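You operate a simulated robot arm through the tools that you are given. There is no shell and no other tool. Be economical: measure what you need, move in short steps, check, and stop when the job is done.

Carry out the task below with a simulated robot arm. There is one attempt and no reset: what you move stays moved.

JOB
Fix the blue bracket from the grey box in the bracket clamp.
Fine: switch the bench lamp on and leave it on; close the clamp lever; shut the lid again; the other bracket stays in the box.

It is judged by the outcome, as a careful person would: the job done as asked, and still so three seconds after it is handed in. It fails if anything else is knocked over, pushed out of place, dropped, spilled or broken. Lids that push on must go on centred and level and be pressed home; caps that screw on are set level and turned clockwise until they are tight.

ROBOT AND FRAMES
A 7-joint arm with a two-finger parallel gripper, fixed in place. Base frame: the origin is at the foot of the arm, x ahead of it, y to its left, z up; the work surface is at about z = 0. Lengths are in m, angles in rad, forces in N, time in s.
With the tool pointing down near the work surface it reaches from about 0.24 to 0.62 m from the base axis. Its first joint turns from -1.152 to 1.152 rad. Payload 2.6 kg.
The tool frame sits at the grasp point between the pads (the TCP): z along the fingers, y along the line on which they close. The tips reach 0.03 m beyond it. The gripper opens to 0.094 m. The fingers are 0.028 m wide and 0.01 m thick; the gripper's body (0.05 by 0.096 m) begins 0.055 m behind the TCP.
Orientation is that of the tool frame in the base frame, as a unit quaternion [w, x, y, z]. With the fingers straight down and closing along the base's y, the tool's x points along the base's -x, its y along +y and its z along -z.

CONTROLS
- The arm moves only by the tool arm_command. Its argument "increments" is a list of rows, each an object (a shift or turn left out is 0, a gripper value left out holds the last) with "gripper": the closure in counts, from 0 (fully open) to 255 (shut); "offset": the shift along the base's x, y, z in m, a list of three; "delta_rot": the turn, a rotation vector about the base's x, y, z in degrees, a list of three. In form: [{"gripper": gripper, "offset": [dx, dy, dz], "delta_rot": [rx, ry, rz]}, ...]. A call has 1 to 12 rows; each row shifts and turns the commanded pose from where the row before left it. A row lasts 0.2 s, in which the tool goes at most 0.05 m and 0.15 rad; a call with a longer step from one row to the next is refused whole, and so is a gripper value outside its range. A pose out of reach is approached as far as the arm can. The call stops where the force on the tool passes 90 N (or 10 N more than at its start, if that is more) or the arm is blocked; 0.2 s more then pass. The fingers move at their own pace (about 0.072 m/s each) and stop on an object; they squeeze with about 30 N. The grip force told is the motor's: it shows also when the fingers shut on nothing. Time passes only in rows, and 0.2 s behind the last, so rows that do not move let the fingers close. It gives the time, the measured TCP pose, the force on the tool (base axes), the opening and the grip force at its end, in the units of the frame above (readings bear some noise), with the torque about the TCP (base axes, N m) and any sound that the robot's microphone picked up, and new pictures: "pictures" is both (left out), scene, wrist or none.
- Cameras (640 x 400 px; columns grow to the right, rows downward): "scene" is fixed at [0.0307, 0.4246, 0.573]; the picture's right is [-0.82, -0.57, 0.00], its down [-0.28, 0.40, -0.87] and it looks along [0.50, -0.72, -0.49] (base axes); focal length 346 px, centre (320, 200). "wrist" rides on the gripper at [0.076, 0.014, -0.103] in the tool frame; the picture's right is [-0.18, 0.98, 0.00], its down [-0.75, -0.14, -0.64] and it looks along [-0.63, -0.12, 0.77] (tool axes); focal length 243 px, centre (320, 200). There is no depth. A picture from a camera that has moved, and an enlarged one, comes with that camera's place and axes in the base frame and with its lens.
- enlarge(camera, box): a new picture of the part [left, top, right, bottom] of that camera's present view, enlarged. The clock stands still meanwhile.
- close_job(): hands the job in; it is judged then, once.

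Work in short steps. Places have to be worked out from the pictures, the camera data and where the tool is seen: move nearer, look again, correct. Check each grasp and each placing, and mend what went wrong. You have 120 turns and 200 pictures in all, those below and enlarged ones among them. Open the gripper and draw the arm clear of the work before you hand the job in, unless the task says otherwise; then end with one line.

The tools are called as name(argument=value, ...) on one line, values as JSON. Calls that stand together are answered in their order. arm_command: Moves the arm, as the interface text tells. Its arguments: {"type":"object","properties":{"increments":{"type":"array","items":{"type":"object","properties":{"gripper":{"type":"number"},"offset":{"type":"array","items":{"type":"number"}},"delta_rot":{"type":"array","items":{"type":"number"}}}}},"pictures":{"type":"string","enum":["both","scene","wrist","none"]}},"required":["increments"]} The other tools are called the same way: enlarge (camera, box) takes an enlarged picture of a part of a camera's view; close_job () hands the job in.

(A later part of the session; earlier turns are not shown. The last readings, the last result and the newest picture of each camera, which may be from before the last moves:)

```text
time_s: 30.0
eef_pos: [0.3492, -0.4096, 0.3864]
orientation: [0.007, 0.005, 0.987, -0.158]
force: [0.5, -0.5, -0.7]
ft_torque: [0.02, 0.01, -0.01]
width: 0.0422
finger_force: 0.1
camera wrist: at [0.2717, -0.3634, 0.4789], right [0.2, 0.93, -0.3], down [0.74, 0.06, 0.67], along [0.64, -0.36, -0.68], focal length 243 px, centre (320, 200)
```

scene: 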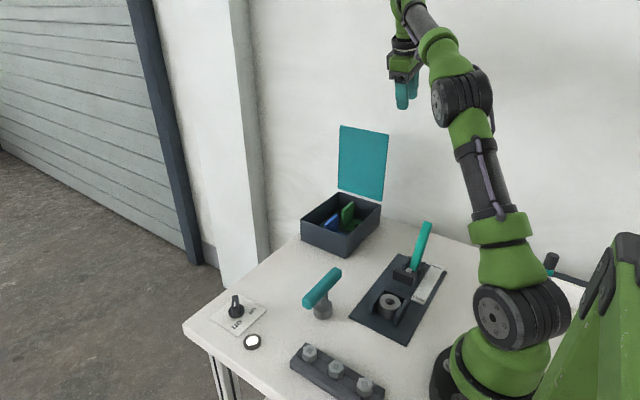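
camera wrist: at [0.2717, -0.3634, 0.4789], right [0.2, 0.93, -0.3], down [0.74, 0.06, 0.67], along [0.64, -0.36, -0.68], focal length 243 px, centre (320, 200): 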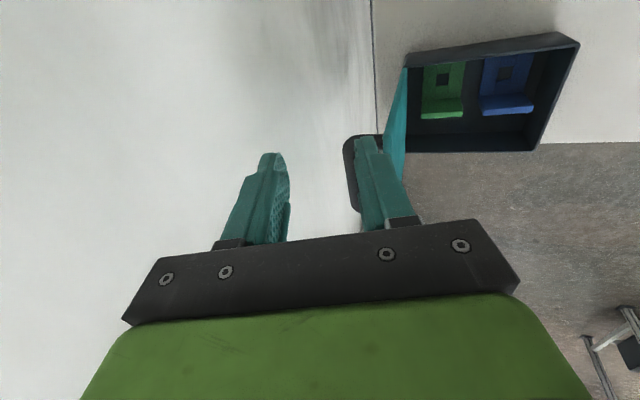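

The lid stands on its own. I'll straighten the tool and move to look into the box.

arm_command(increments=[{"gripper": 0, "offset": [0, 0.04, 0], "delta_rot": [6.2, 0, 0]}, {"offset": [0, 0.04, 0], "delta_rot": [6.2, 0, 0]}, {"offset": [0, 0.04, -0.01], "delta_rot": [6.1, 0, 0]}, {"offset": [0, 0.04, -0.02]}, {"offset": [0, 0.0, -0.04]}, {}], pictures="wrist")

enlarge(camera="scene", box=[290, 180, 390, 265])

enlarge(camera="wrist", box=[200, 0, 450, 160])

```text
time_s: 31.4
eef_pos: [0.351, -0.2479, 0.3141]
orientation: [0.007, 0.007, 1.0, 0.003]
force: [-0.7, -0.7, 0.0]
ft_torque: [-0.04, 0.0, 0.02]
width: 0.094
finger_force: 0.2
camera wrist: at [0.2738, -0.2327, 0.4158], right [0.2, 0.98, 0.01], down [0.74, -0.16, 0.65], along [0.64, -0.12, -0.76], focal length 243 px, centre (320, 200)
```

wrist: 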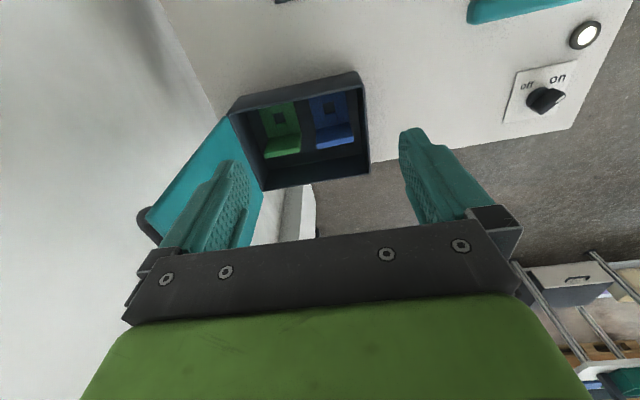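

```text
4.71 times, centred on (340, 222) of scene
camera zoom: at [0.0306, 0.4246, 0.573], right [-0.82, -0.57, 0.0], down [-0.28, 0.4, -0.87], along [0.5, -0.72, -0.49], focal length 1626 px, centre (226, 94)
```

zoom: 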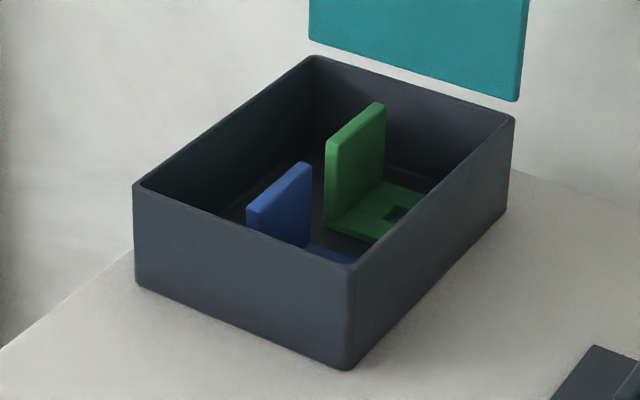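

```text
2.50 times, centred on (325, 80) of wrist
camera zoom: at [0.2738, -0.2327, 0.4158], right [0.2, 0.98, 0.01], down [0.74, -0.16, 0.65], along [0.64, -0.12, -0.76], focal length 606 px, centre (308, 500)
```

zoom: 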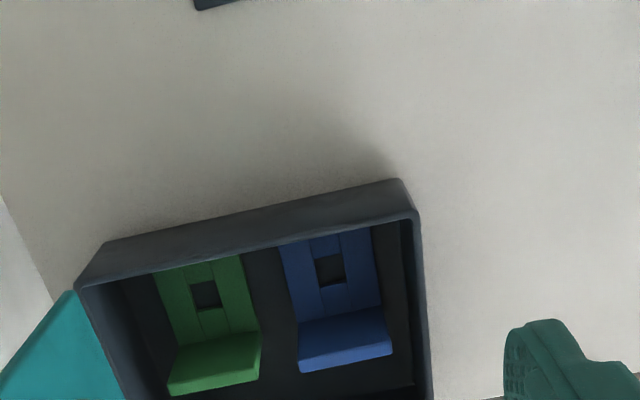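

Both brackets are L-shaped: a flat base with a hole and an upright plate facing x. I'll need to grip the upright with the fingers closing along x, so I'll yaw -90° now and use that pose to look at the clamp.

arm_command(increments=[{"offset": [-0.007, 0.017, 0], "delta_rot": [0, 0, -8.2]}, {"offset": [-0.007, 0.017, 0], "delta_rot": [0, 0, -8.2]}, {"offset": [-0.007, 0.017, 0], "delta_rot": [0, 0, -8.2]}, {"offset": [-0.007, 0.017, 0], "delta_rot": [0, 0, -8.2]}, {"offset": [-0.007, 0.017, 0], "delta_rot": [0, 0, -8.2]}, {"offset": [-0.007, 0.017, 0], "delta_rot": [0, 0, -8.2]}, {"offset": [-0.007, 0.017, 0], "delta_rot": [0, 0, -8.2]}, {"offset": [-0.007, 0.017, 0], "delta_rot": [0, 0, -8.2]}, {"offset": [-0.007, 0.017, 0], "delta_rot": [0, 0, -8.2]}, {"offset": [-0.007, 0.017, 0], "delta_rot": [0, 0, -8.2]}, {"offset": [-0.007, 0.017, 0], "delta_rot": [0, 0, -8]}, {}], pictures="wrist")

enlarge(camera="wrist", box=[160, 0, 440, 175])

```text
time_s: 34.0
eef_pos: [0.2768, -0.06, 0.3142]
orientation: [0.007, 0.712, 0.702, -0.003]
force: [-0.5, 0.6, 0.2]
ft_torque: [0.02, 0.01, 0.02]
width: 0.0938
finger_force: 0.0
camera wrist: at [0.2907, 0.0161, 0.4177], right [0.98, -0.2, 0.01], down [-0.16, -0.74, 0.65], along [-0.12, -0.64, -0.76], focal length 243 px, centre (320, 200)
```

wrist: 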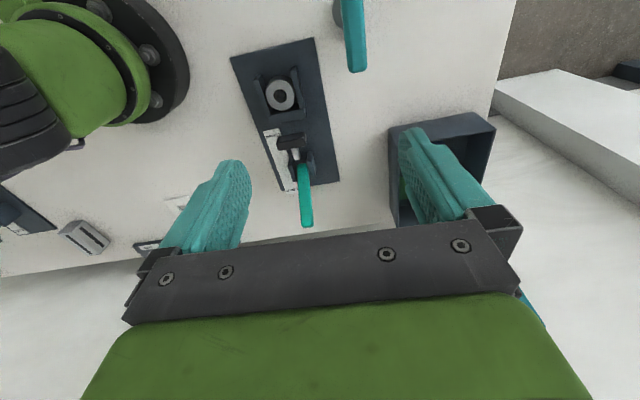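

```text
2.29 times, centred on (300, 88) of wrist
camera zoom: at [0.2907, 0.0161, 0.4177], right [0.98, -0.2, 0.01], down [-0.16, -0.74, 0.65], along [-0.12, -0.64, -0.76], focal length 555 px, centre (366, 457)
```

zoom: 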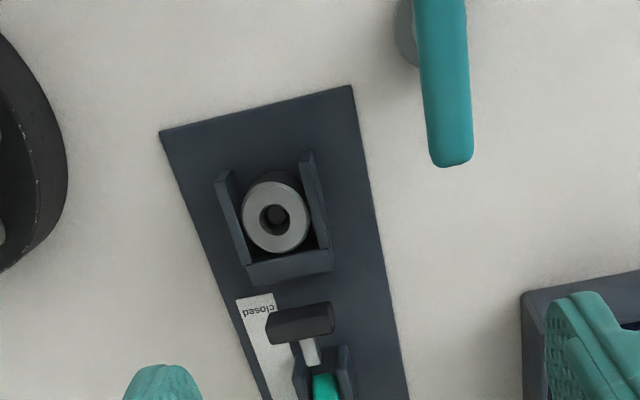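

The clamp nest has two side cheeks and a back stop, and a grey ring sits in it. I need a closer view to tell whether the ring is loose or a fixed post.

arm_command(increments=[{"gripper": 130, "offset": [-0.01, 0.01, -0.035]}, {"offset": [-0.01, 0.005, -0.035]}, {"offset": [-0.01, 0, -0.035]}, {}], pictures="wrist")

enlarge(camera="wrist", box=[180, 0, 400, 138])

enlarge(camera="scene", box=[360, 240, 440, 330])

```text
time_s: 35.0
eef_pos: [0.2471, -0.0457, 0.2092]
orientation: [0.006, 0.713, 0.702, -0.002]
force: [0.0, -0.1, 0.4]
ft_torque: [-0.01, 0.02, 0.0]
width: 0.0463
finger_force: 0.0
camera wrist: at [0.2625, 0.031, 0.313], right [0.98, -0.2, 0.01], down [-0.16, -0.74, 0.65], along [-0.12, -0.64, -0.76], focal length 243 px, centre (320, 200)
```

wrist: 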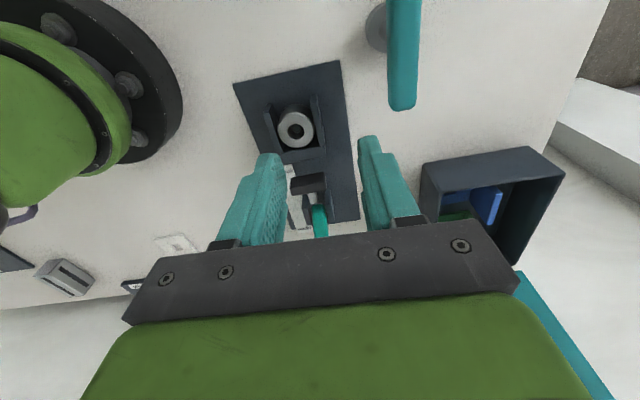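

```text
2.90 times, centred on (290, 69) of wrist
camera zoom: at [0.2625, 0.031, 0.313], right [0.98, -0.2, 0.01], down [-0.16, -0.74, 0.65], along [-0.12, -0.64, -0.76], focal length 703 px, centre (407, 580)
```

zoom: 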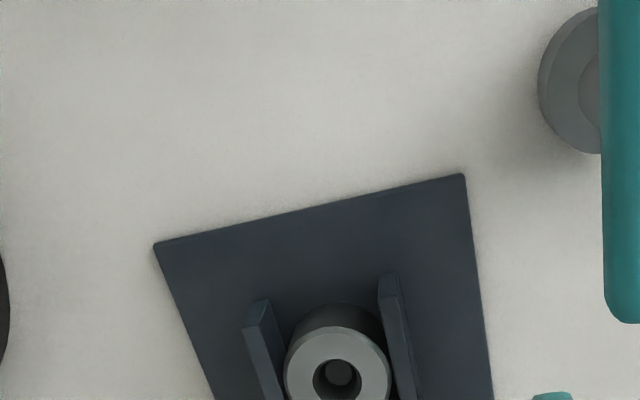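

```text
4.44 times, centred on (400, 285) of scene
camera zoom: at [0.0307, 0.4246, 0.573], right [-0.82, -0.57, 0.0], down [-0.28, 0.4, -0.87], along [0.5, -0.72, -0.49], focal length 1536 px, centre (-36, -178)
```

zoom: 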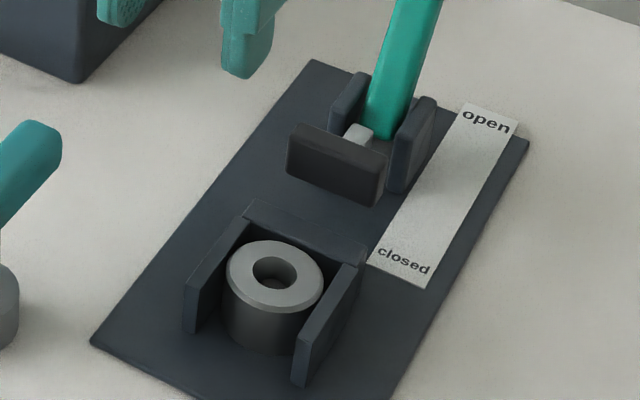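

Zooming tightly on the ring's hole and on the blue bracket.

enlarge(camera="wrist", box=[255, 85, 345, 165])

enlarge(camera="wrist", box=[415, 140, 575, 240])

```text
5.00 times, centred on (300, 125) of wrist
camera zoom: at [0.2625, 0.031, 0.313], right [0.98, -0.2, 0.01], down [-0.16, -0.74, 0.65], along [-0.12, -0.64, -0.76], focal length 1213 px, centre (420, 575)
```

zoom: 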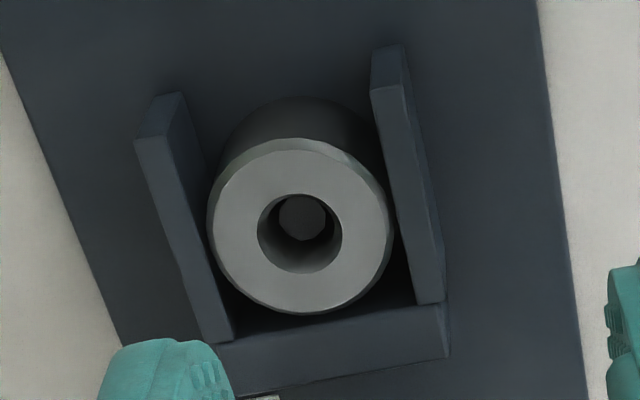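

```text
4.00 times, centred on (495, 190) of wrist
camera zoom: at [0.2625, 0.031, 0.313], right [0.98, -0.2, 0.01], down [-0.16, -0.74, 0.65], along [-0.12, -0.64, -0.76], focal length 970 px, centre (-380, 240)
```

zoom: 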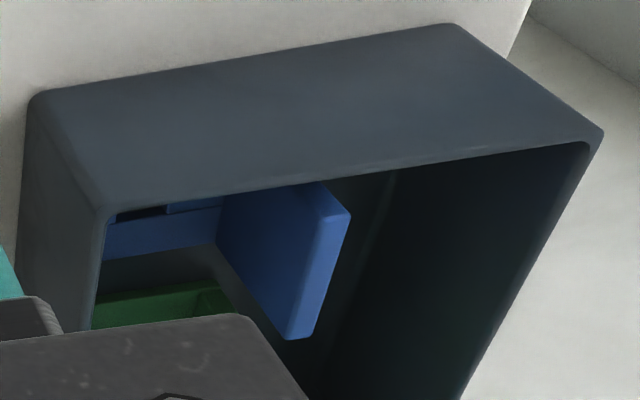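

The ring is a loose bush sitting over a locating pin, proud of the cheeks. It blocks the nest, so it has to be set aside carefully. I'll move above it with moderately open fingers.

arm_command(increments=[{"gripper": 60, "offset": [-0.011, -0.013, -0.033]}, {"offset": [-0.011, -0.013, -0.033]}, {"offset": [-0.012, -0.014, -0.033]}, {}])

```text
time_s: 36.0
eef_pos: [0.2106, -0.0864, 0.1082]
orientation: [0.007, 0.712, 0.702, -0.002]
force: [0.8, -0.5, -0.1]
ft_torque: [0.0, -0.04, 0.0]
width: 0.0718
finger_force: 0.1
camera wrist: at [0.226, -0.0093, 0.2118], right [0.98, -0.2, 0.01], down [-0.16, -0.74, 0.65], along [-0.12, -0.64, -0.76], focal length 243 px, centre (320, 200)
```

scene: 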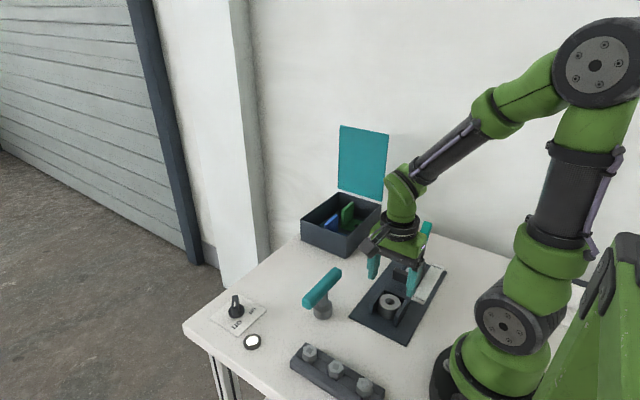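
wrist: 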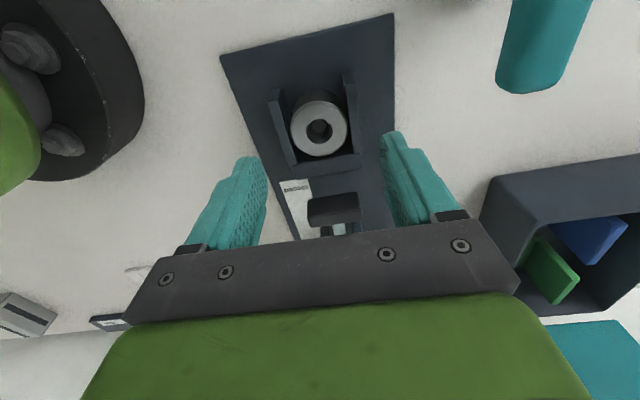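

The ring is at about (0.213, -0.084). I'll align and descend to TCP z≈0.072, then check.

arm_command(increments=[{"offset": [0.0025, 0.002, -0.018]}, {"offset": [0, 0, -0.018]}, {}])

enlarge(camera="scene", box=[350, 240, 430, 330])

```text
time_s: 36.8
eef_pos: [0.2112, -0.085, 0.074]
orientation: [0.006, 0.713, 0.702, -0.004]
force: [-0.5, 0.6, 0.2]
ft_torque: [0.0, 0.03, -0.02]
width: 0.072
finger_force: 0.1
camera wrist: at [0.2264, -0.0077, 0.1773], right [0.98, -0.2, 0.01], down [-0.16, -0.74, 0.65], along [-0.12, -0.64, -0.76], focal length 243 px, centre (320, 200)
```

scene: 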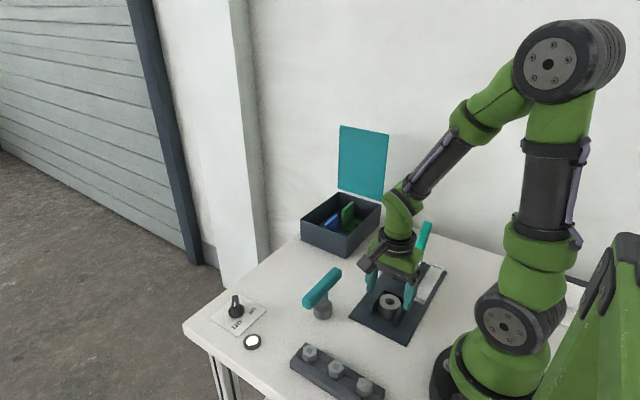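
wrist: 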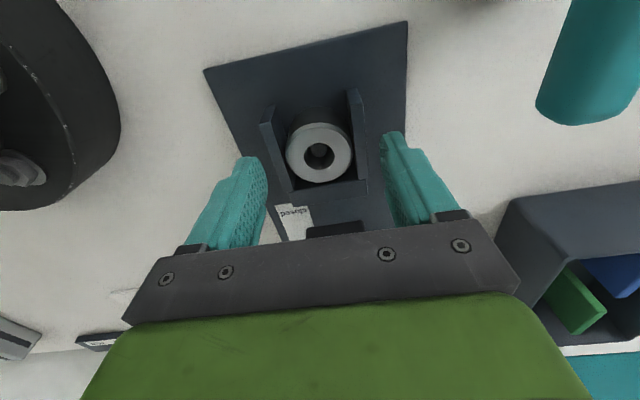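

```text
4.44 times, centred on (390, 285) of scene
camera zoom: at [0.0307, 0.4246, 0.573], right [-0.82, -0.57, 0.0], down [-0.28, 0.4, -0.87], along [0.5, -0.72, -0.49], focal length 1536 px, centre (9, -178)
```

zoom: 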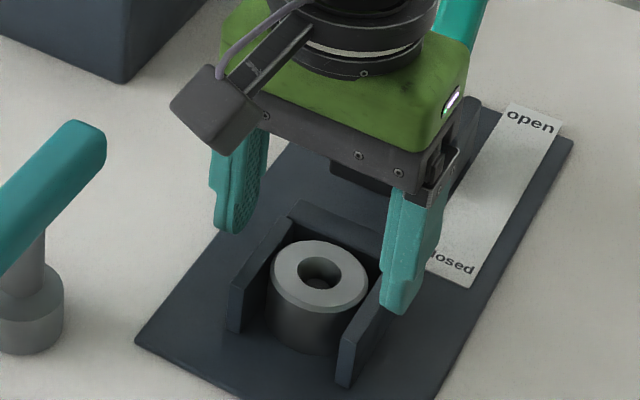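

Alignment looks right. I'll lower the tips to about z 0.033, just above the cheeks, and close gently.

arm_command(increments=[{"offset": [0.0015, 0.001, -0.006]}, {"offset": [0, 0, -0.006]}, {}, {"gripper": 255}, {}, {}, {}])

enlarge(camera="scene", box=[350, 240, 430, 330])

```text
time_s: 38.4
eef_pos: [0.2115, -0.0838, 0.0629]
orientation: [0.003, 0.712, 0.702, -0.005]
force: [-28.0, -13.6, 9.0]
ft_torque: [-0.09, 1.27, 0.86]
width: 0.064
finger_force: 44.8
camera wrist: at [0.2262, -0.006, 0.1653], right [0.98, -0.2, 0.0], down [-0.15, -0.74, 0.65], along [-0.13, -0.64, -0.76], focal length 243 px, centre (320, 200)
```

scene: 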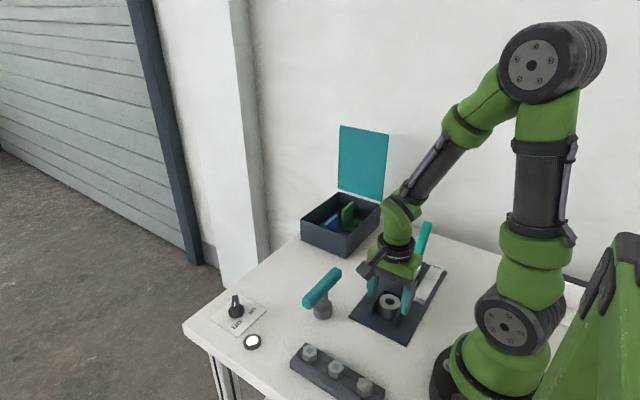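
wrist: 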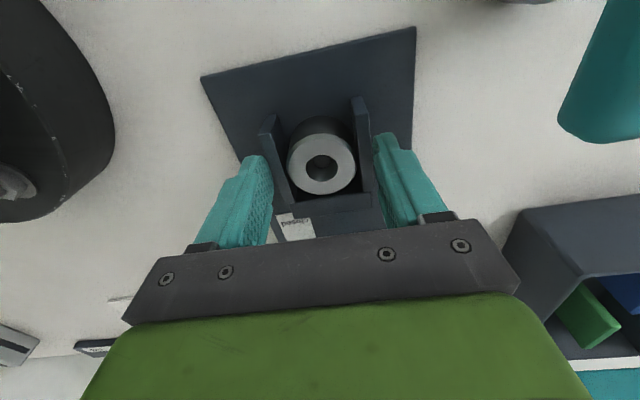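

```text
4.44 times, centred on (390, 285) of scene
camera zoom: at [0.0307, 0.4246, 0.573], right [-0.82, -0.57, 0.0], down [-0.28, 0.4, -0.87], along [0.5, -0.72, -0.49], focal length 1536 px, centre (9, -178)
```

zoom: 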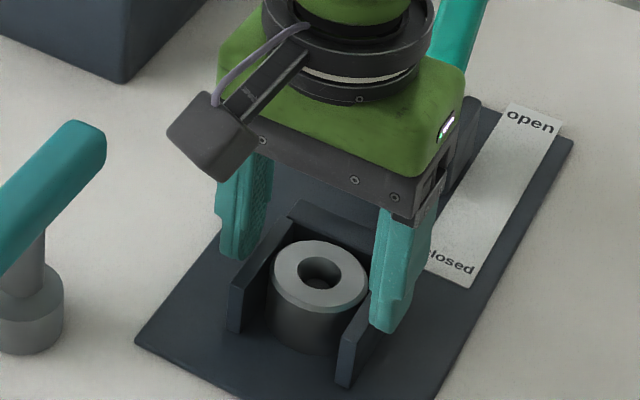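

The fingers closed on the outside of the cheeks at 64 mm, so the cheek tops are higher than I thought. I'll open, rise 9 mm and try again.

arm_command(increments=[{"gripper": 55}, {}, {"offset": [0.001, 0, 0.009]}, {}, {"gripper": 255}, {}, {}, {}])

enlarge(camera="scene", box=[350, 240, 430, 330])

```text
time_s: 40.2
eef_pos: [0.2153, -0.083, 0.0723]
orientation: [0.007, 0.712, 0.702, -0.002]
force: [0.4, 0.9, -0.4]
ft_torque: [0.0, 0.01, 0.01]
width: 0.0
finger_force: 30.2
camera wrist: at [0.2297, -0.0053, 0.175], right [0.98, -0.2, 0.01], down [-0.16, -0.74, 0.65], along [-0.12, -0.64, -0.76], focal length 243 px, centre (320, 200)
```

scene: 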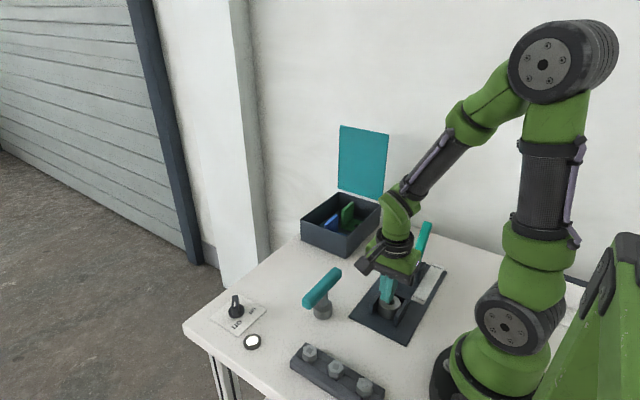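
wrist: 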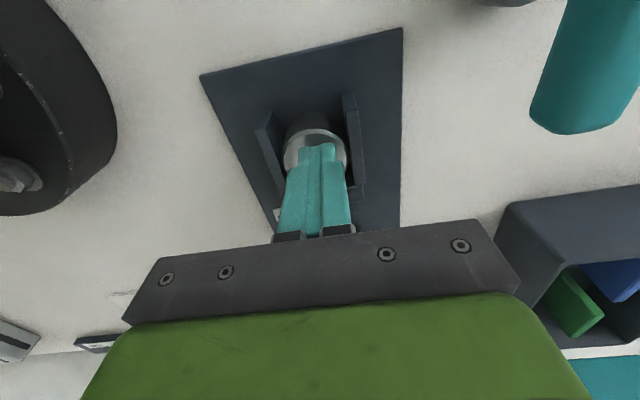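

```text
4.44 times, centred on (390, 285) of scene
camera zoom: at [0.0307, 0.4246, 0.573], right [-0.82, -0.57, 0.0], down [-0.28, 0.4, -0.87], along [0.5, -0.72, -0.49], focal length 1536 px, centre (9, -178)
```

zoom: 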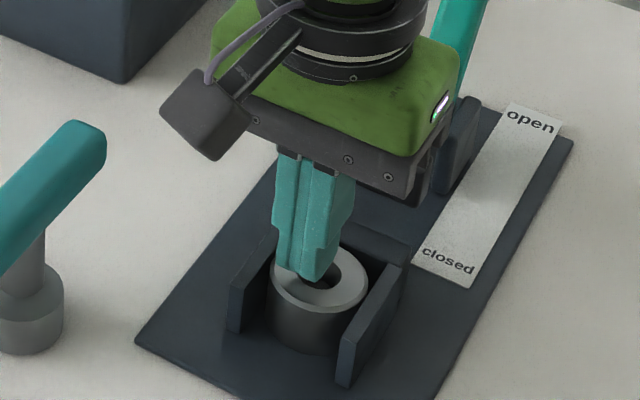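

The tips passed just over the ring, so its top is just under z 0.042. The usable window is about 0.034–0.041. I'll open, drop to tips at about 0.037, and close again.

arm_command(increments=[{"gripper": 55}, {}, {}, {"offset": [-0.002, -0.002, -0.005]}, {}, {"gripper": 255}, {}, {}, {}])

enlarge(camera="scene", box=[350, 240, 430, 330])

```text
time_s: 42.2
eef_pos: [0.2126, -0.0847, 0.0677]
orientation: [0.005, 0.712, 0.702, -0.003]
force: [0.3, 1.8, 0.5]
ft_torque: [0.01, 0.02, 0.02]
width: 0.0
finger_force: 29.8
camera wrist: at [0.2279, -0.0078, 0.1699], right [0.98, -0.2, 0.01], down [-0.16, -0.74, 0.65], along [-0.12, -0.64, -0.76], focal length 243 px, centre (320, 200)
```

scene: 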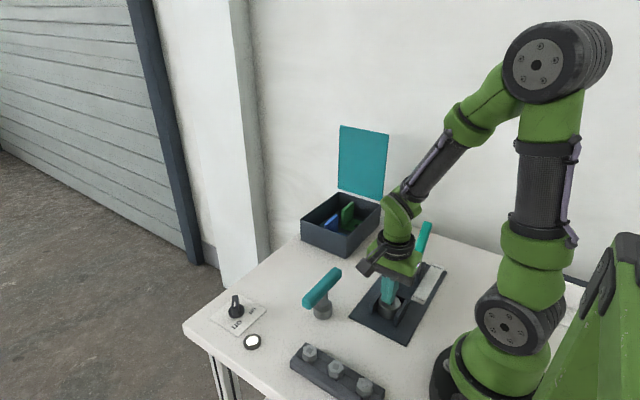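
wrist: 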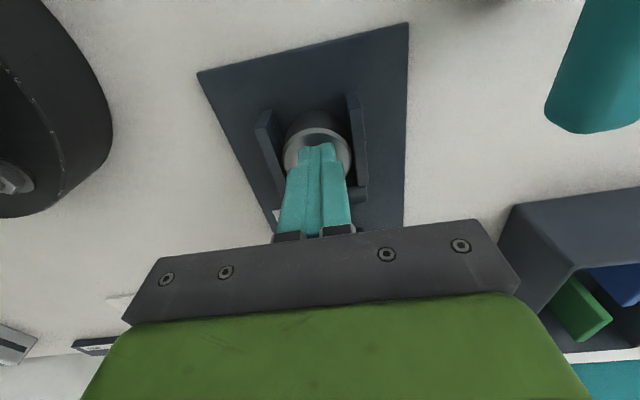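

```text
4.44 times, centred on (390, 285) of scene
camera zoom: at [0.0307, 0.4246, 0.573], right [-0.82, -0.57, 0.0], down [-0.28, 0.4, -0.87], along [0.5, -0.72, -0.49], focal length 1536 px, centre (9, -178)
```

zoom: 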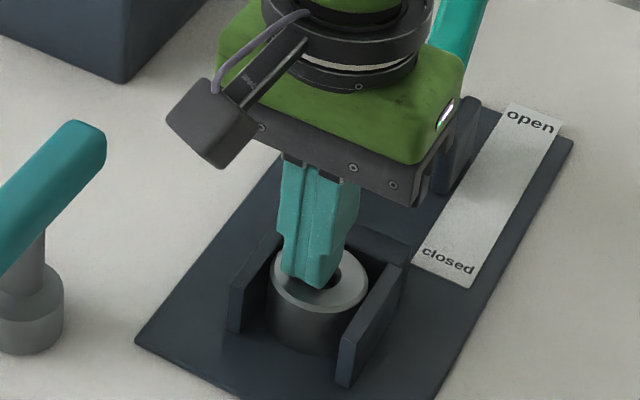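

The ring's top is level with the cheeks to within a few mm, at about z 0.035. I'll rise and re-inspect from above to judge what the ring is and how to grip it.

arm_command(increments=[{"offset": [0, 0.01, 0.04]}, {"offset": [0, 0.02, 0.04]}, {"gripper": 0, "offset": [0.0, 0.0, 0.02]}, {}], pictures="none")

enlarge(camera="wrist", box=[290, 60, 350, 120])

enlarge(camera="scene", box=[370, 280, 410, 320])

enlarge(camera="scene", box=[280, 255, 390, 400])

```text
time_s: 43.2
eef_pos: [0.2101, -0.0561, 0.1678]
orientation: [0.007, 0.712, 0.703, -0.002]
force: [-0.5, -0.1, 0.0]
ft_torque: [0.01, 0.03, -0.03]
width: 0.0819
finger_force: 0.0
```

```text
6.67 times, centred on (320, 90) of wrist
camera zoom: at [0.2258, 0.0214, 0.2692], right [0.98, -0.2, 0.01], down [-0.16, -0.74, 0.65], along [-0.12, -0.64, -0.76], focal length 1618 px, centre (320, 933)
```

zoom: 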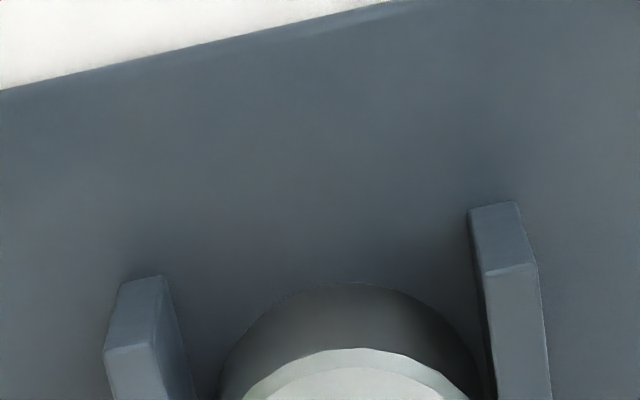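

```text
10.00 times, centred on (390, 300) of scene
camera zoom: at [0.0306, 0.4246, 0.573], right [-0.82, -0.57, 0.0], down [-0.28, 0.4, -0.87], along [0.5, -0.72, -0.49], focal length 3456 px, centre (-380, -800)
```

zoom: 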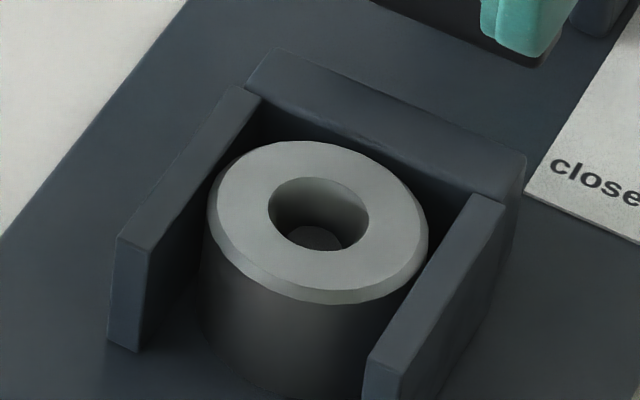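

```text
2.76 times, centred on (335, 328) of scene
camera zoom: at [0.0306, 0.4246, 0.573], right [-0.82, -0.57, 0.0], down [-0.28, 0.4, -0.87], along [0.5, -0.72, -0.49], focal length 953 px, centre (279, -152)
```

zoom: 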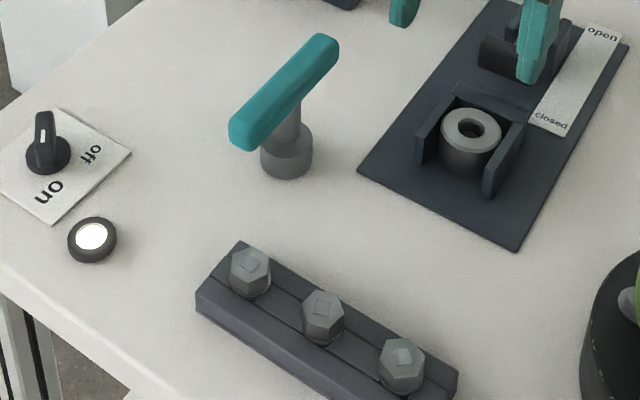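

Inside the ring a pin top is visible, so it is a loose bush on a locating pin. I'll position the camera straight above it to measure the gaps around it.

arm_command(increments=[{"offset": [0, -0.02, 0.02]}, {"offset": [0, -0.035, 0.02]}, {"offset": [-0.005, -0.045, 0]}, {}], pictures="wrist")

enlarge(camera="wrist", box=[260, 0, 380, 75])

```text
time_s: 44.2
eef_pos: [0.2081, -0.1581, 0.2065]
orientation: [0.007, 0.712, 0.702, -0.002]
force: [0.3, -0.3, 0.0]
ft_torque: [0.01, -0.02, 0.0]
width: 0.0942
finger_force: 0.0
camera wrist: at [0.2236, -0.0817, 0.3103], right [0.98, -0.2, 0.01], down [-0.16, -0.74, 0.65], along [-0.12, -0.64, -0.76], focal length 243 px, centre (320, 200)
```

wrist: 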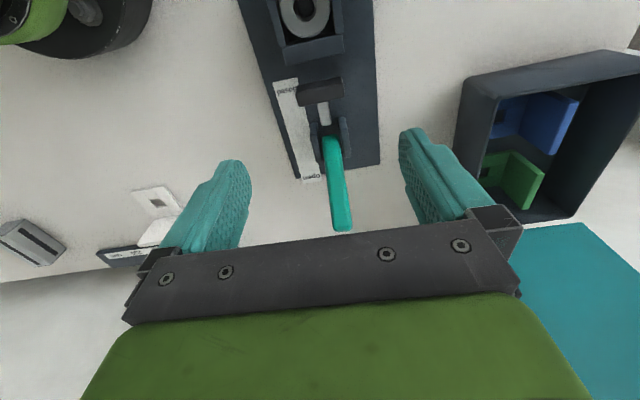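

```text
5.33 times, centred on (320, 38) of wrist
camera zoom: at [0.2236, -0.0817, 0.3103], right [0.98, -0.2, 0.01], down [-0.16, -0.74, 0.65], along [-0.12, -0.64, -0.76], focal length 1294 px, centre (320, 1067)
```

zoom: 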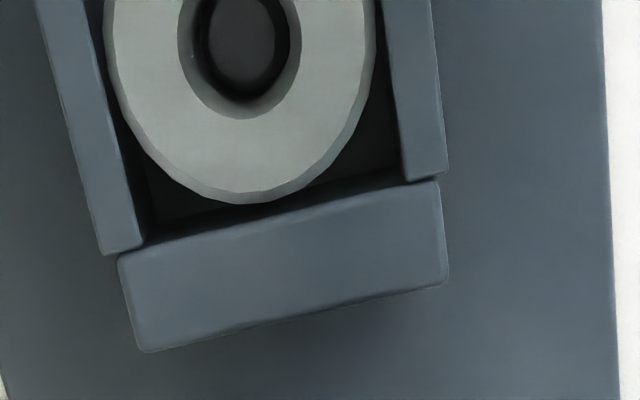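

The pin is confirmed, and the bush has only a few mm clearance in the nest. I'll probe its top height with closed fingertips.

arm_command(increments=[{"gripper": 255, "offset": [0.002, 0.034, -0.03]}, {"offset": [0.002, 0.034, -0.04]}, {"offset": [0, 0, -0.04]}, {"offset": [0, 0, -0.024]}, {}, {"offset": [0, 0, -0.003]}, {"offset": [0, 0, -0.003]}, {"offset": [0, 0, -0.003]}, {}], pictures="scene")

```text
refused: row 2 steps farther than a row can; nothing moved
```

Splitting the steps smaller.

arm_command(increments=[{"gripper": 255, "offset": [0.002, 0.034, -0.02]}, {"offset": [0.002, 0.034, -0.03]}, {"offset": [0, 0, -0.04]}, {"offset": [0, 0, -0.04]}, {"offset": [0, 0, -0.004]}, {}, {"offset": [0, 0, -0.003]}, {"offset": [0, 0, -0.003]}, {"offset": [0, 0, -0.003]}, {}], pictures="scene")

```text
time_s: 46.6
eef_pos: [0.2133, -0.0873, 0.0643]
orientation: [0.006, 0.713, 0.701, -0.002]
force: [-3.4, 0.1, 9.5]
ft_torque: [0.12, 0.17, 0.07]
width: 0.0
finger_force: 29.6
stopped in row 10: the force on the tool passed its limit at 92 N (the readings are from after the stop); the commanded pose is now the measured one
```

scene: 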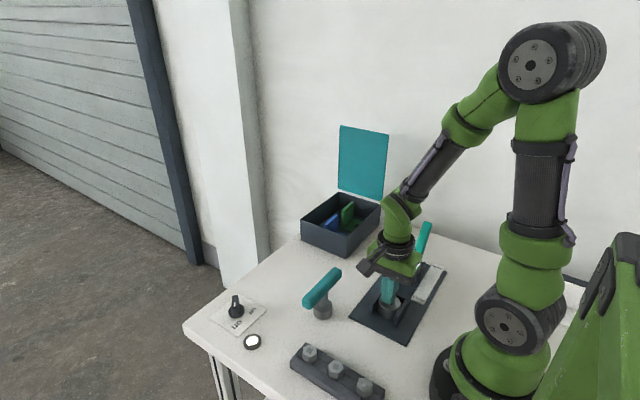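

The contact puts the ring top at z≈0.034, level with the cheeks. Before deciding about the ring I'll inspect the blue bracket up close.

arm_command(increments=[{"offset": [0, 0, 0.04]}, {"gripper": 0, "offset": [0.01, 0, 0.04]}, {"offset": [0.025, -0.01, 0.04]}, {"offset": [0.045, -0.02, 0]}, {"offset": [0.045, -0.02, 0]}, {"offset": [0.045, -0.02, 0]}, {"offset": [0.045, -0.02, 0]}, {"offset": [0.02, -0.03, 0]}, {"offset": [0.005, -0.04, 0]}, {}])

enlarge(camera="wrist", box=[220, 0, 420, 125])

```text
time_s: 48.8
eef_pos: [0.4523, -0.2488, 0.1862]
orientation: [0.006, 0.713, 0.701, -0.003]
force: [-1.0, -0.9, -0.3]
ft_torque: [0.0, 0.01, 0.01]
width: 0.0942
finger_force: 0.0
camera wrist: at [0.4691, -0.1722, 0.2891], right [0.98, -0.2, 0.01], down [-0.16, -0.74, 0.65], along [-0.12, -0.64, -0.76], focal length 243 px, centre (320, 200)
```

scene: 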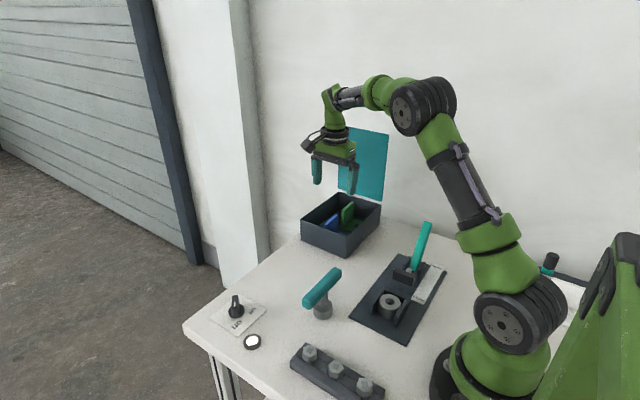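
wrist: 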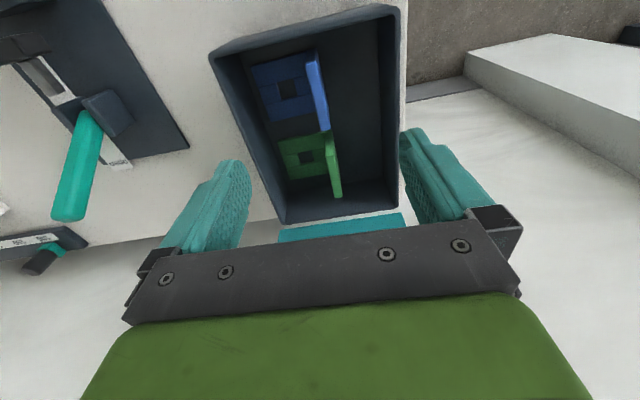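

```text
3.20 times, centred on (320, 62) of wrist
camera zoom: at [0.4691, -0.1722, 0.2891], right [0.98, -0.2, 0.01], down [-0.16, -0.74, 0.65], along [-0.12, -0.64, -0.76], focal length 776 px, centre (320, 640)
```

zoom: 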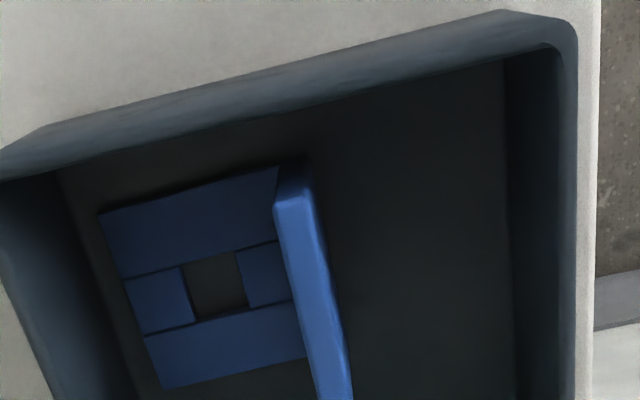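

The bracket base is about 57 mm square with a square hole, and its upright is at x≈0.456 with top z≈0.055. I'll go down over the upright with the fingers partly open.

arm_command(increments=[{"gripper": 85, "offset": [0.002, 0.002, -0.03]}, {"offset": [0.002, 0.002, -0.03]}, {"offset": [0, 0, -0.03]}, {}, {}])

enlarge(camera="scene", box=[290, 160, 390, 260])

```text
time_s: 50.0
eef_pos: [0.4564, -0.2436, 0.0934]
orientation: [0.006, 0.712, 0.702, -0.002]
force: [0.5, -0.4, 0.4]
ft_torque: [-0.02, 0.0, -0.01]
width: 0.0627
finger_force: 0.1
camera wrist: at [0.4715, -0.1659, 0.1963], right [0.98, -0.2, 0.01], down [-0.16, -0.74, 0.65], along [-0.12, -0.64, -0.76], focal length 243 px, centre (320, 200)
```

scene: 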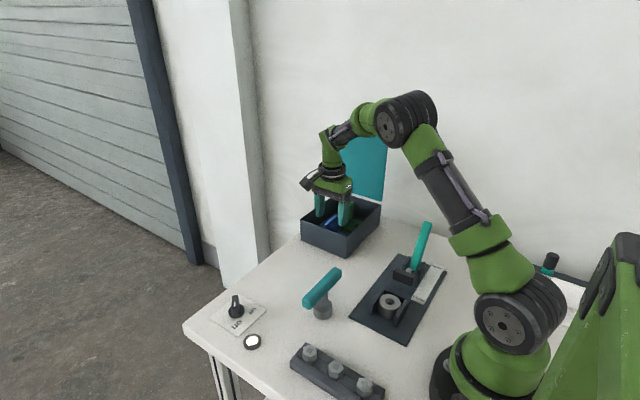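
wrist: 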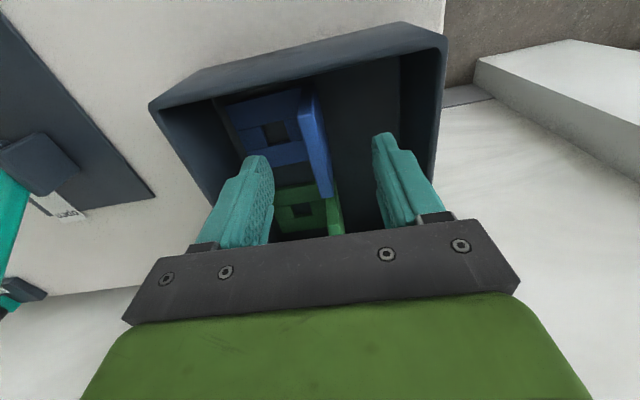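

```text
4.00 times, centred on (340, 210) of scene
camera zoom: at [0.0307, 0.4246, 0.573], right [-0.82, -0.57, 0.0], down [-0.28, 0.4, -0.87], along [0.5, -0.72, -0.49], focal length 1382 px, centre (240, 160)
```

zoom: 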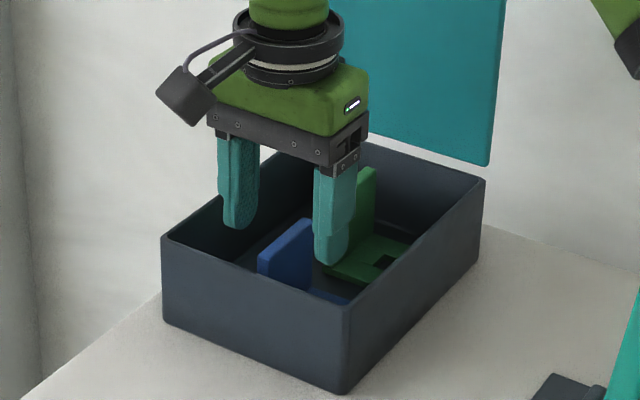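

Aligned over the blue upright, with the green one further back and clear. I'll descend and close.

arm_command(increments=[{"offset": [0, 0, -0.02]}, {"offset": [0, 0.001, -0.016]}, {}, {"gripper": 255}, {}, {}, {}, {}])

```text
time_s: 51.8
eef_pos: [0.4562, -0.2429, 0.0592]
orientation: [0.006, 0.712, 0.702, -0.002]
force: [-0.9, -0.6, 0.2]
ft_torque: [0.0, 0.03, -0.06]
width: 0.0139
finger_force: 29.9
camera wrist: at [0.4718, -0.167, 0.162], right [0.98, -0.2, 0.01], down [-0.16, -0.74, 0.65], along [-0.12, -0.64, -0.76], focal length 243 px, centre (320, 200)
```

scene: 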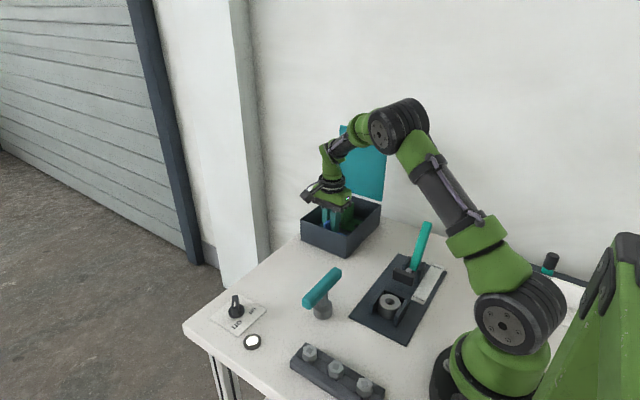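
wrist: 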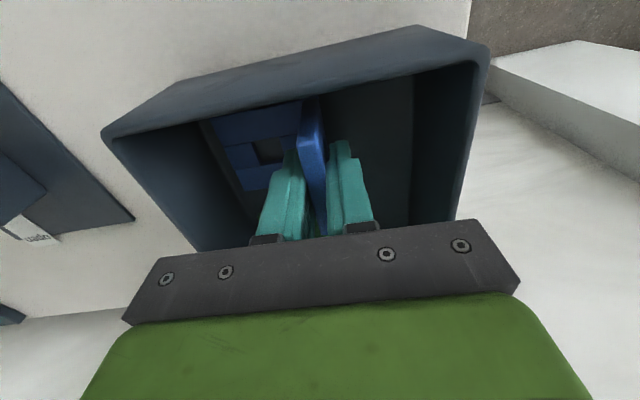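

The upright is gripped, 14 mm thick. I'll lift straight up and look.

arm_command(increments=[{"offset": [0, 0, 0.02]}, {"offset": [0, 0, 0.03]}, {"offset": [0, 0.01, 0.04]}, {"offset": [0, 0.02, 0.04]}, {"offset": [-0.02, 0.03, 0.01]}, {}])

enlarge(camera="wrist", box=[160, 40, 400, 240])

enlarge(camera="scene", box=[270, 80, 390, 260])

```text
time_s: 53.2
eef_pos: [0.4364, -0.1796, 0.1991]
orientation: [0.006, 0.712, 0.702, -0.002]
force: [0.7, -0.2, -1.7]
ft_torque: [-0.05, 0.02, -0.02]
width: 0.014
finger_force: 30.2
camera wrist: at [0.4519, -0.1024, 0.301], right [0.98, -0.2, 0.01], down [-0.16, -0.74, 0.65], along [-0.12, -0.64, -0.76], focal length 243 px, centre (320, 200)
```

scene: 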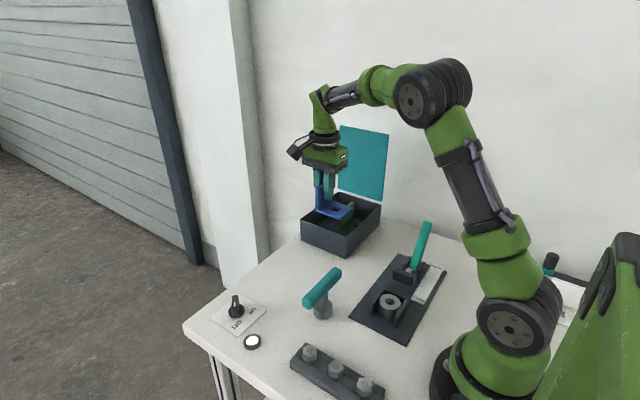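
wrist: 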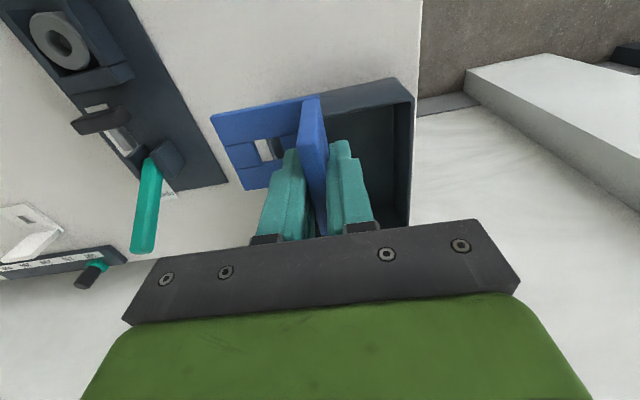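

```text
2.00 times, centred on (280, 140) of wrist
camera zoom: at [0.4519, -0.1024, 0.301], right [0.98, -0.2, 0.01], down [-0.16, -0.74, 0.65], along [-0.12, -0.64, -0.76], focal length 485 px, centre (400, 320)
```

zoom: 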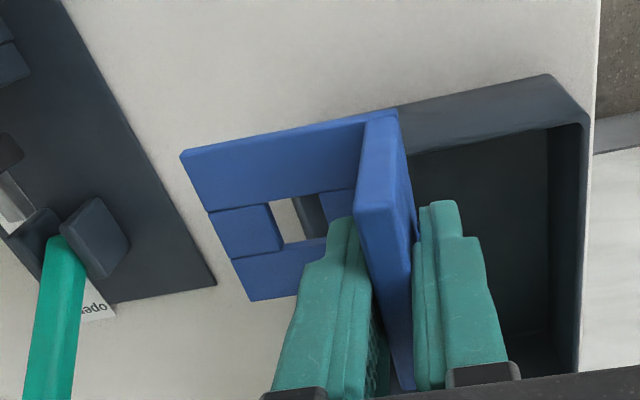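

```text
2.22 times, centred on (330, 170) of scene
camera zoom: at [0.0307, 0.4246, 0.573], right [-0.82, -0.57, 0.0], down [-0.28, 0.4, -0.87], along [0.5, -0.72, -0.49], focal length 768 px, centre (298, 267)
```

zoom: 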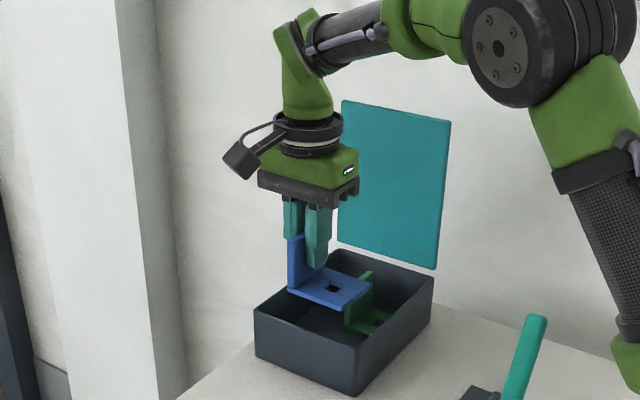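

The bracket is 58 mm wide, while the nest is about 46 mm inside and 64 mm outside. I need to see how the clamp pad moves before seating it, so I'll set the bracket on free bench space at about (0.43, -0.10) for now.

arm_command(increments=[{"offset": [0, 0.04, 0]}, {"offset": [-0.005, 0.04, -0.02]}, {"offset": [0, 0, -0.04]}, {"offset": [0, 0, -0.04]}, {"offset": [0, 0, -0.03]}, {"offset": [0, 0, -0.008]}, {}])

```text
time_s: 54.8
eef_pos: [0.4321, -0.1015, 0.0594]
orientation: [0.005, 0.712, 0.702, -0.002]
force: [-0.9, -0.4, -0.8]
ft_torque: [0.02, -0.01, 0.01]
width: 0.014
finger_force: 29.8
camera wrist: at [0.4471, -0.0251, 0.1627], right [0.98, -0.2, 0.01], down [-0.16, -0.74, 0.65], along [-0.12, -0.64, -0.76], focal length 243 px, centre (320, 200)
```

scene: 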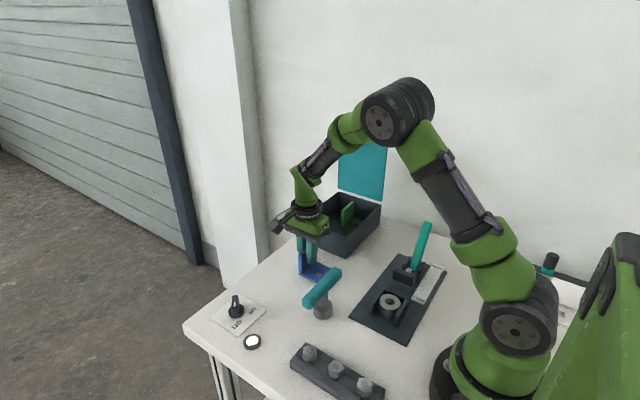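
wrist: 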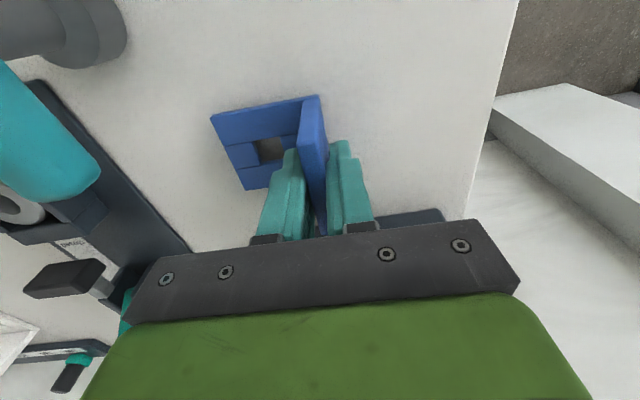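

Continuing down in 2 mm steps until it touches the bench, then releasing.

arm_command(increments=[{"offset": [0, 0, -0.002]}, {"offset": [0, 0, -0.002]}, {"offset": [0, 0, -0.002]}, {}], pictures="none")

enlarge(camera="scene", box=[280, 220, 350, 300])

```text
time_s: 55.8
eef_pos: [0.432, -0.1038, 0.0551]
orientation: [0.006, 0.713, 0.701, -0.003]
force: [-0.2, -0.1, -1.5]
ft_torque: [0.0, -0.02, 0.01]
width: 0.0141
finger_force: 30.2
```

```text
5.00 times, centred on (315, 260) of scene
camera zoom: at [0.0307, 0.4246, 0.573], right [-0.82, -0.57, 0.0], down [-0.28, 0.4, -0.87], along [0.5, -0.72, -0.49], focal length 1728 px, centre (345, -100)
```

zoom: 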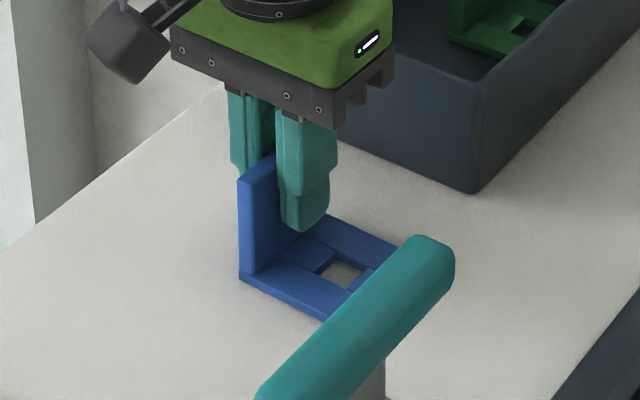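

Not touching yet; a few more millimetres.

arm_command(increments=[{"offset": [0, 0, -0.002]}, {"offset": [0, 0, -0.002]}, {}], pictures="none")

```text
time_s: 56.6
eef_pos: [0.432, -0.1031, 0.0511]
orientation: [0.008, 0.712, 0.702, -0.002]
force: [-4.9, -0.5, 21.1]
ft_torque: [0.05, 0.09, -0.02]
width: 0.0143
finger_force: 30.3
```

It is on the bench; base bottom to TCP is about 52 mm. I'll release and rise.

arm_command(increments=[{"offset": [0, 0, 0.001], "gripper": 150}, {}, {"offset": [0, 0, 0.04]}, {"offset": [0, 0, 0.04]}, {"offset": [0, -0.01, 0.04]}, {}])

enlarge(camera="scene", box=[285, 230, 445, 330])

enlarge(camera="wrist", box=[220, 0, 420, 125])

```text
time_s: 58.0
eef_pos: [0.4299, -0.1145, 0.1748]
orientation: [0.006, 0.713, 0.701, -0.002]
force: [0.3, -0.8, 0.4]
ft_torque: [-0.02, -0.05, 0.0]
width: 0.0386
finger_force: 0.0
camera wrist: at [0.4449, -0.0371, 0.2773], right [0.98, -0.2, 0.01], down [-0.16, -0.74, 0.65], along [-0.12, -0.64, -0.76], focal length 243 px, centre (320, 200)
```

scene: 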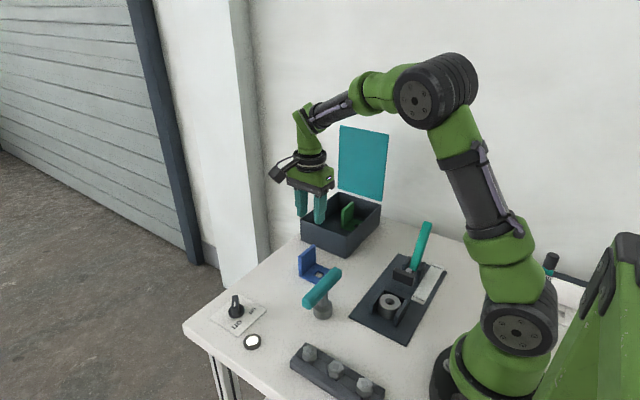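
wrist: 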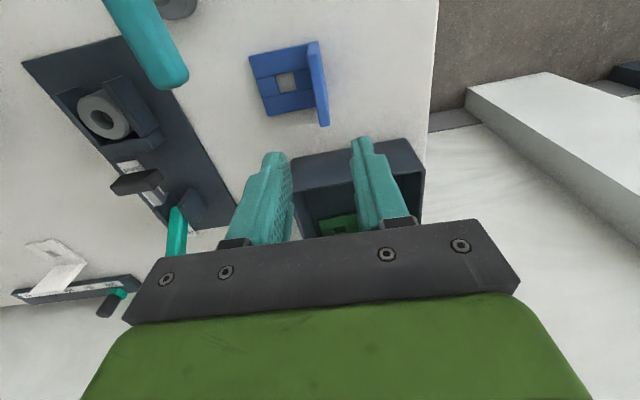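

```text
4.00 times, centred on (365, 280) of scene
camera zoom: at [0.0307, 0.4246, 0.573], right [-0.82, -0.57, 0.0], down [-0.28, 0.4, -0.87], along [0.5, -0.72, -0.49], focal length 1382 px, centre (140, -120)
```

zoom: 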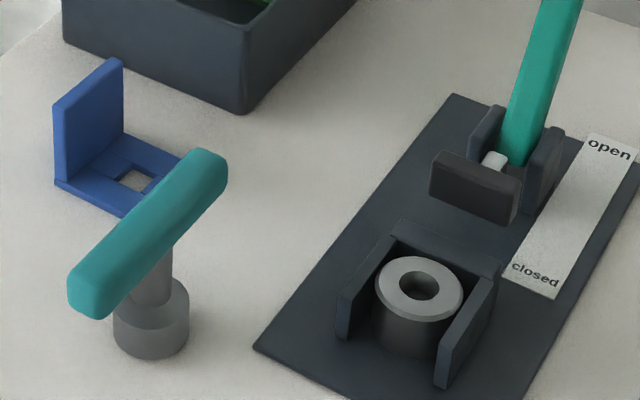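

```text
3.20 times, centred on (320, 62) of wrist
camera zoom: at [0.4449, -0.0371, 0.2773], right [0.98, -0.2, 0.01], down [-0.16, -0.74, 0.65], along [-0.12, -0.64, -0.76], focal length 776 px, centre (320, 640)
```

zoom: 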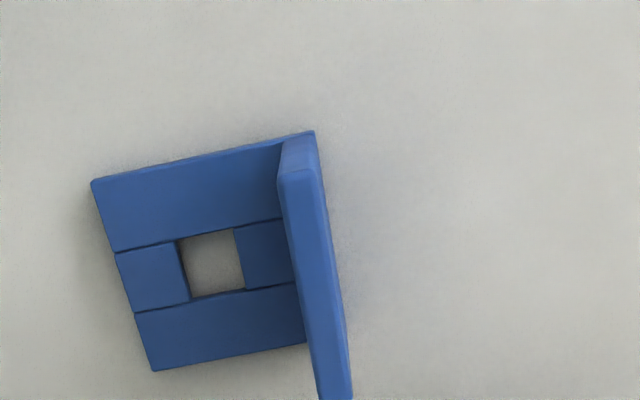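

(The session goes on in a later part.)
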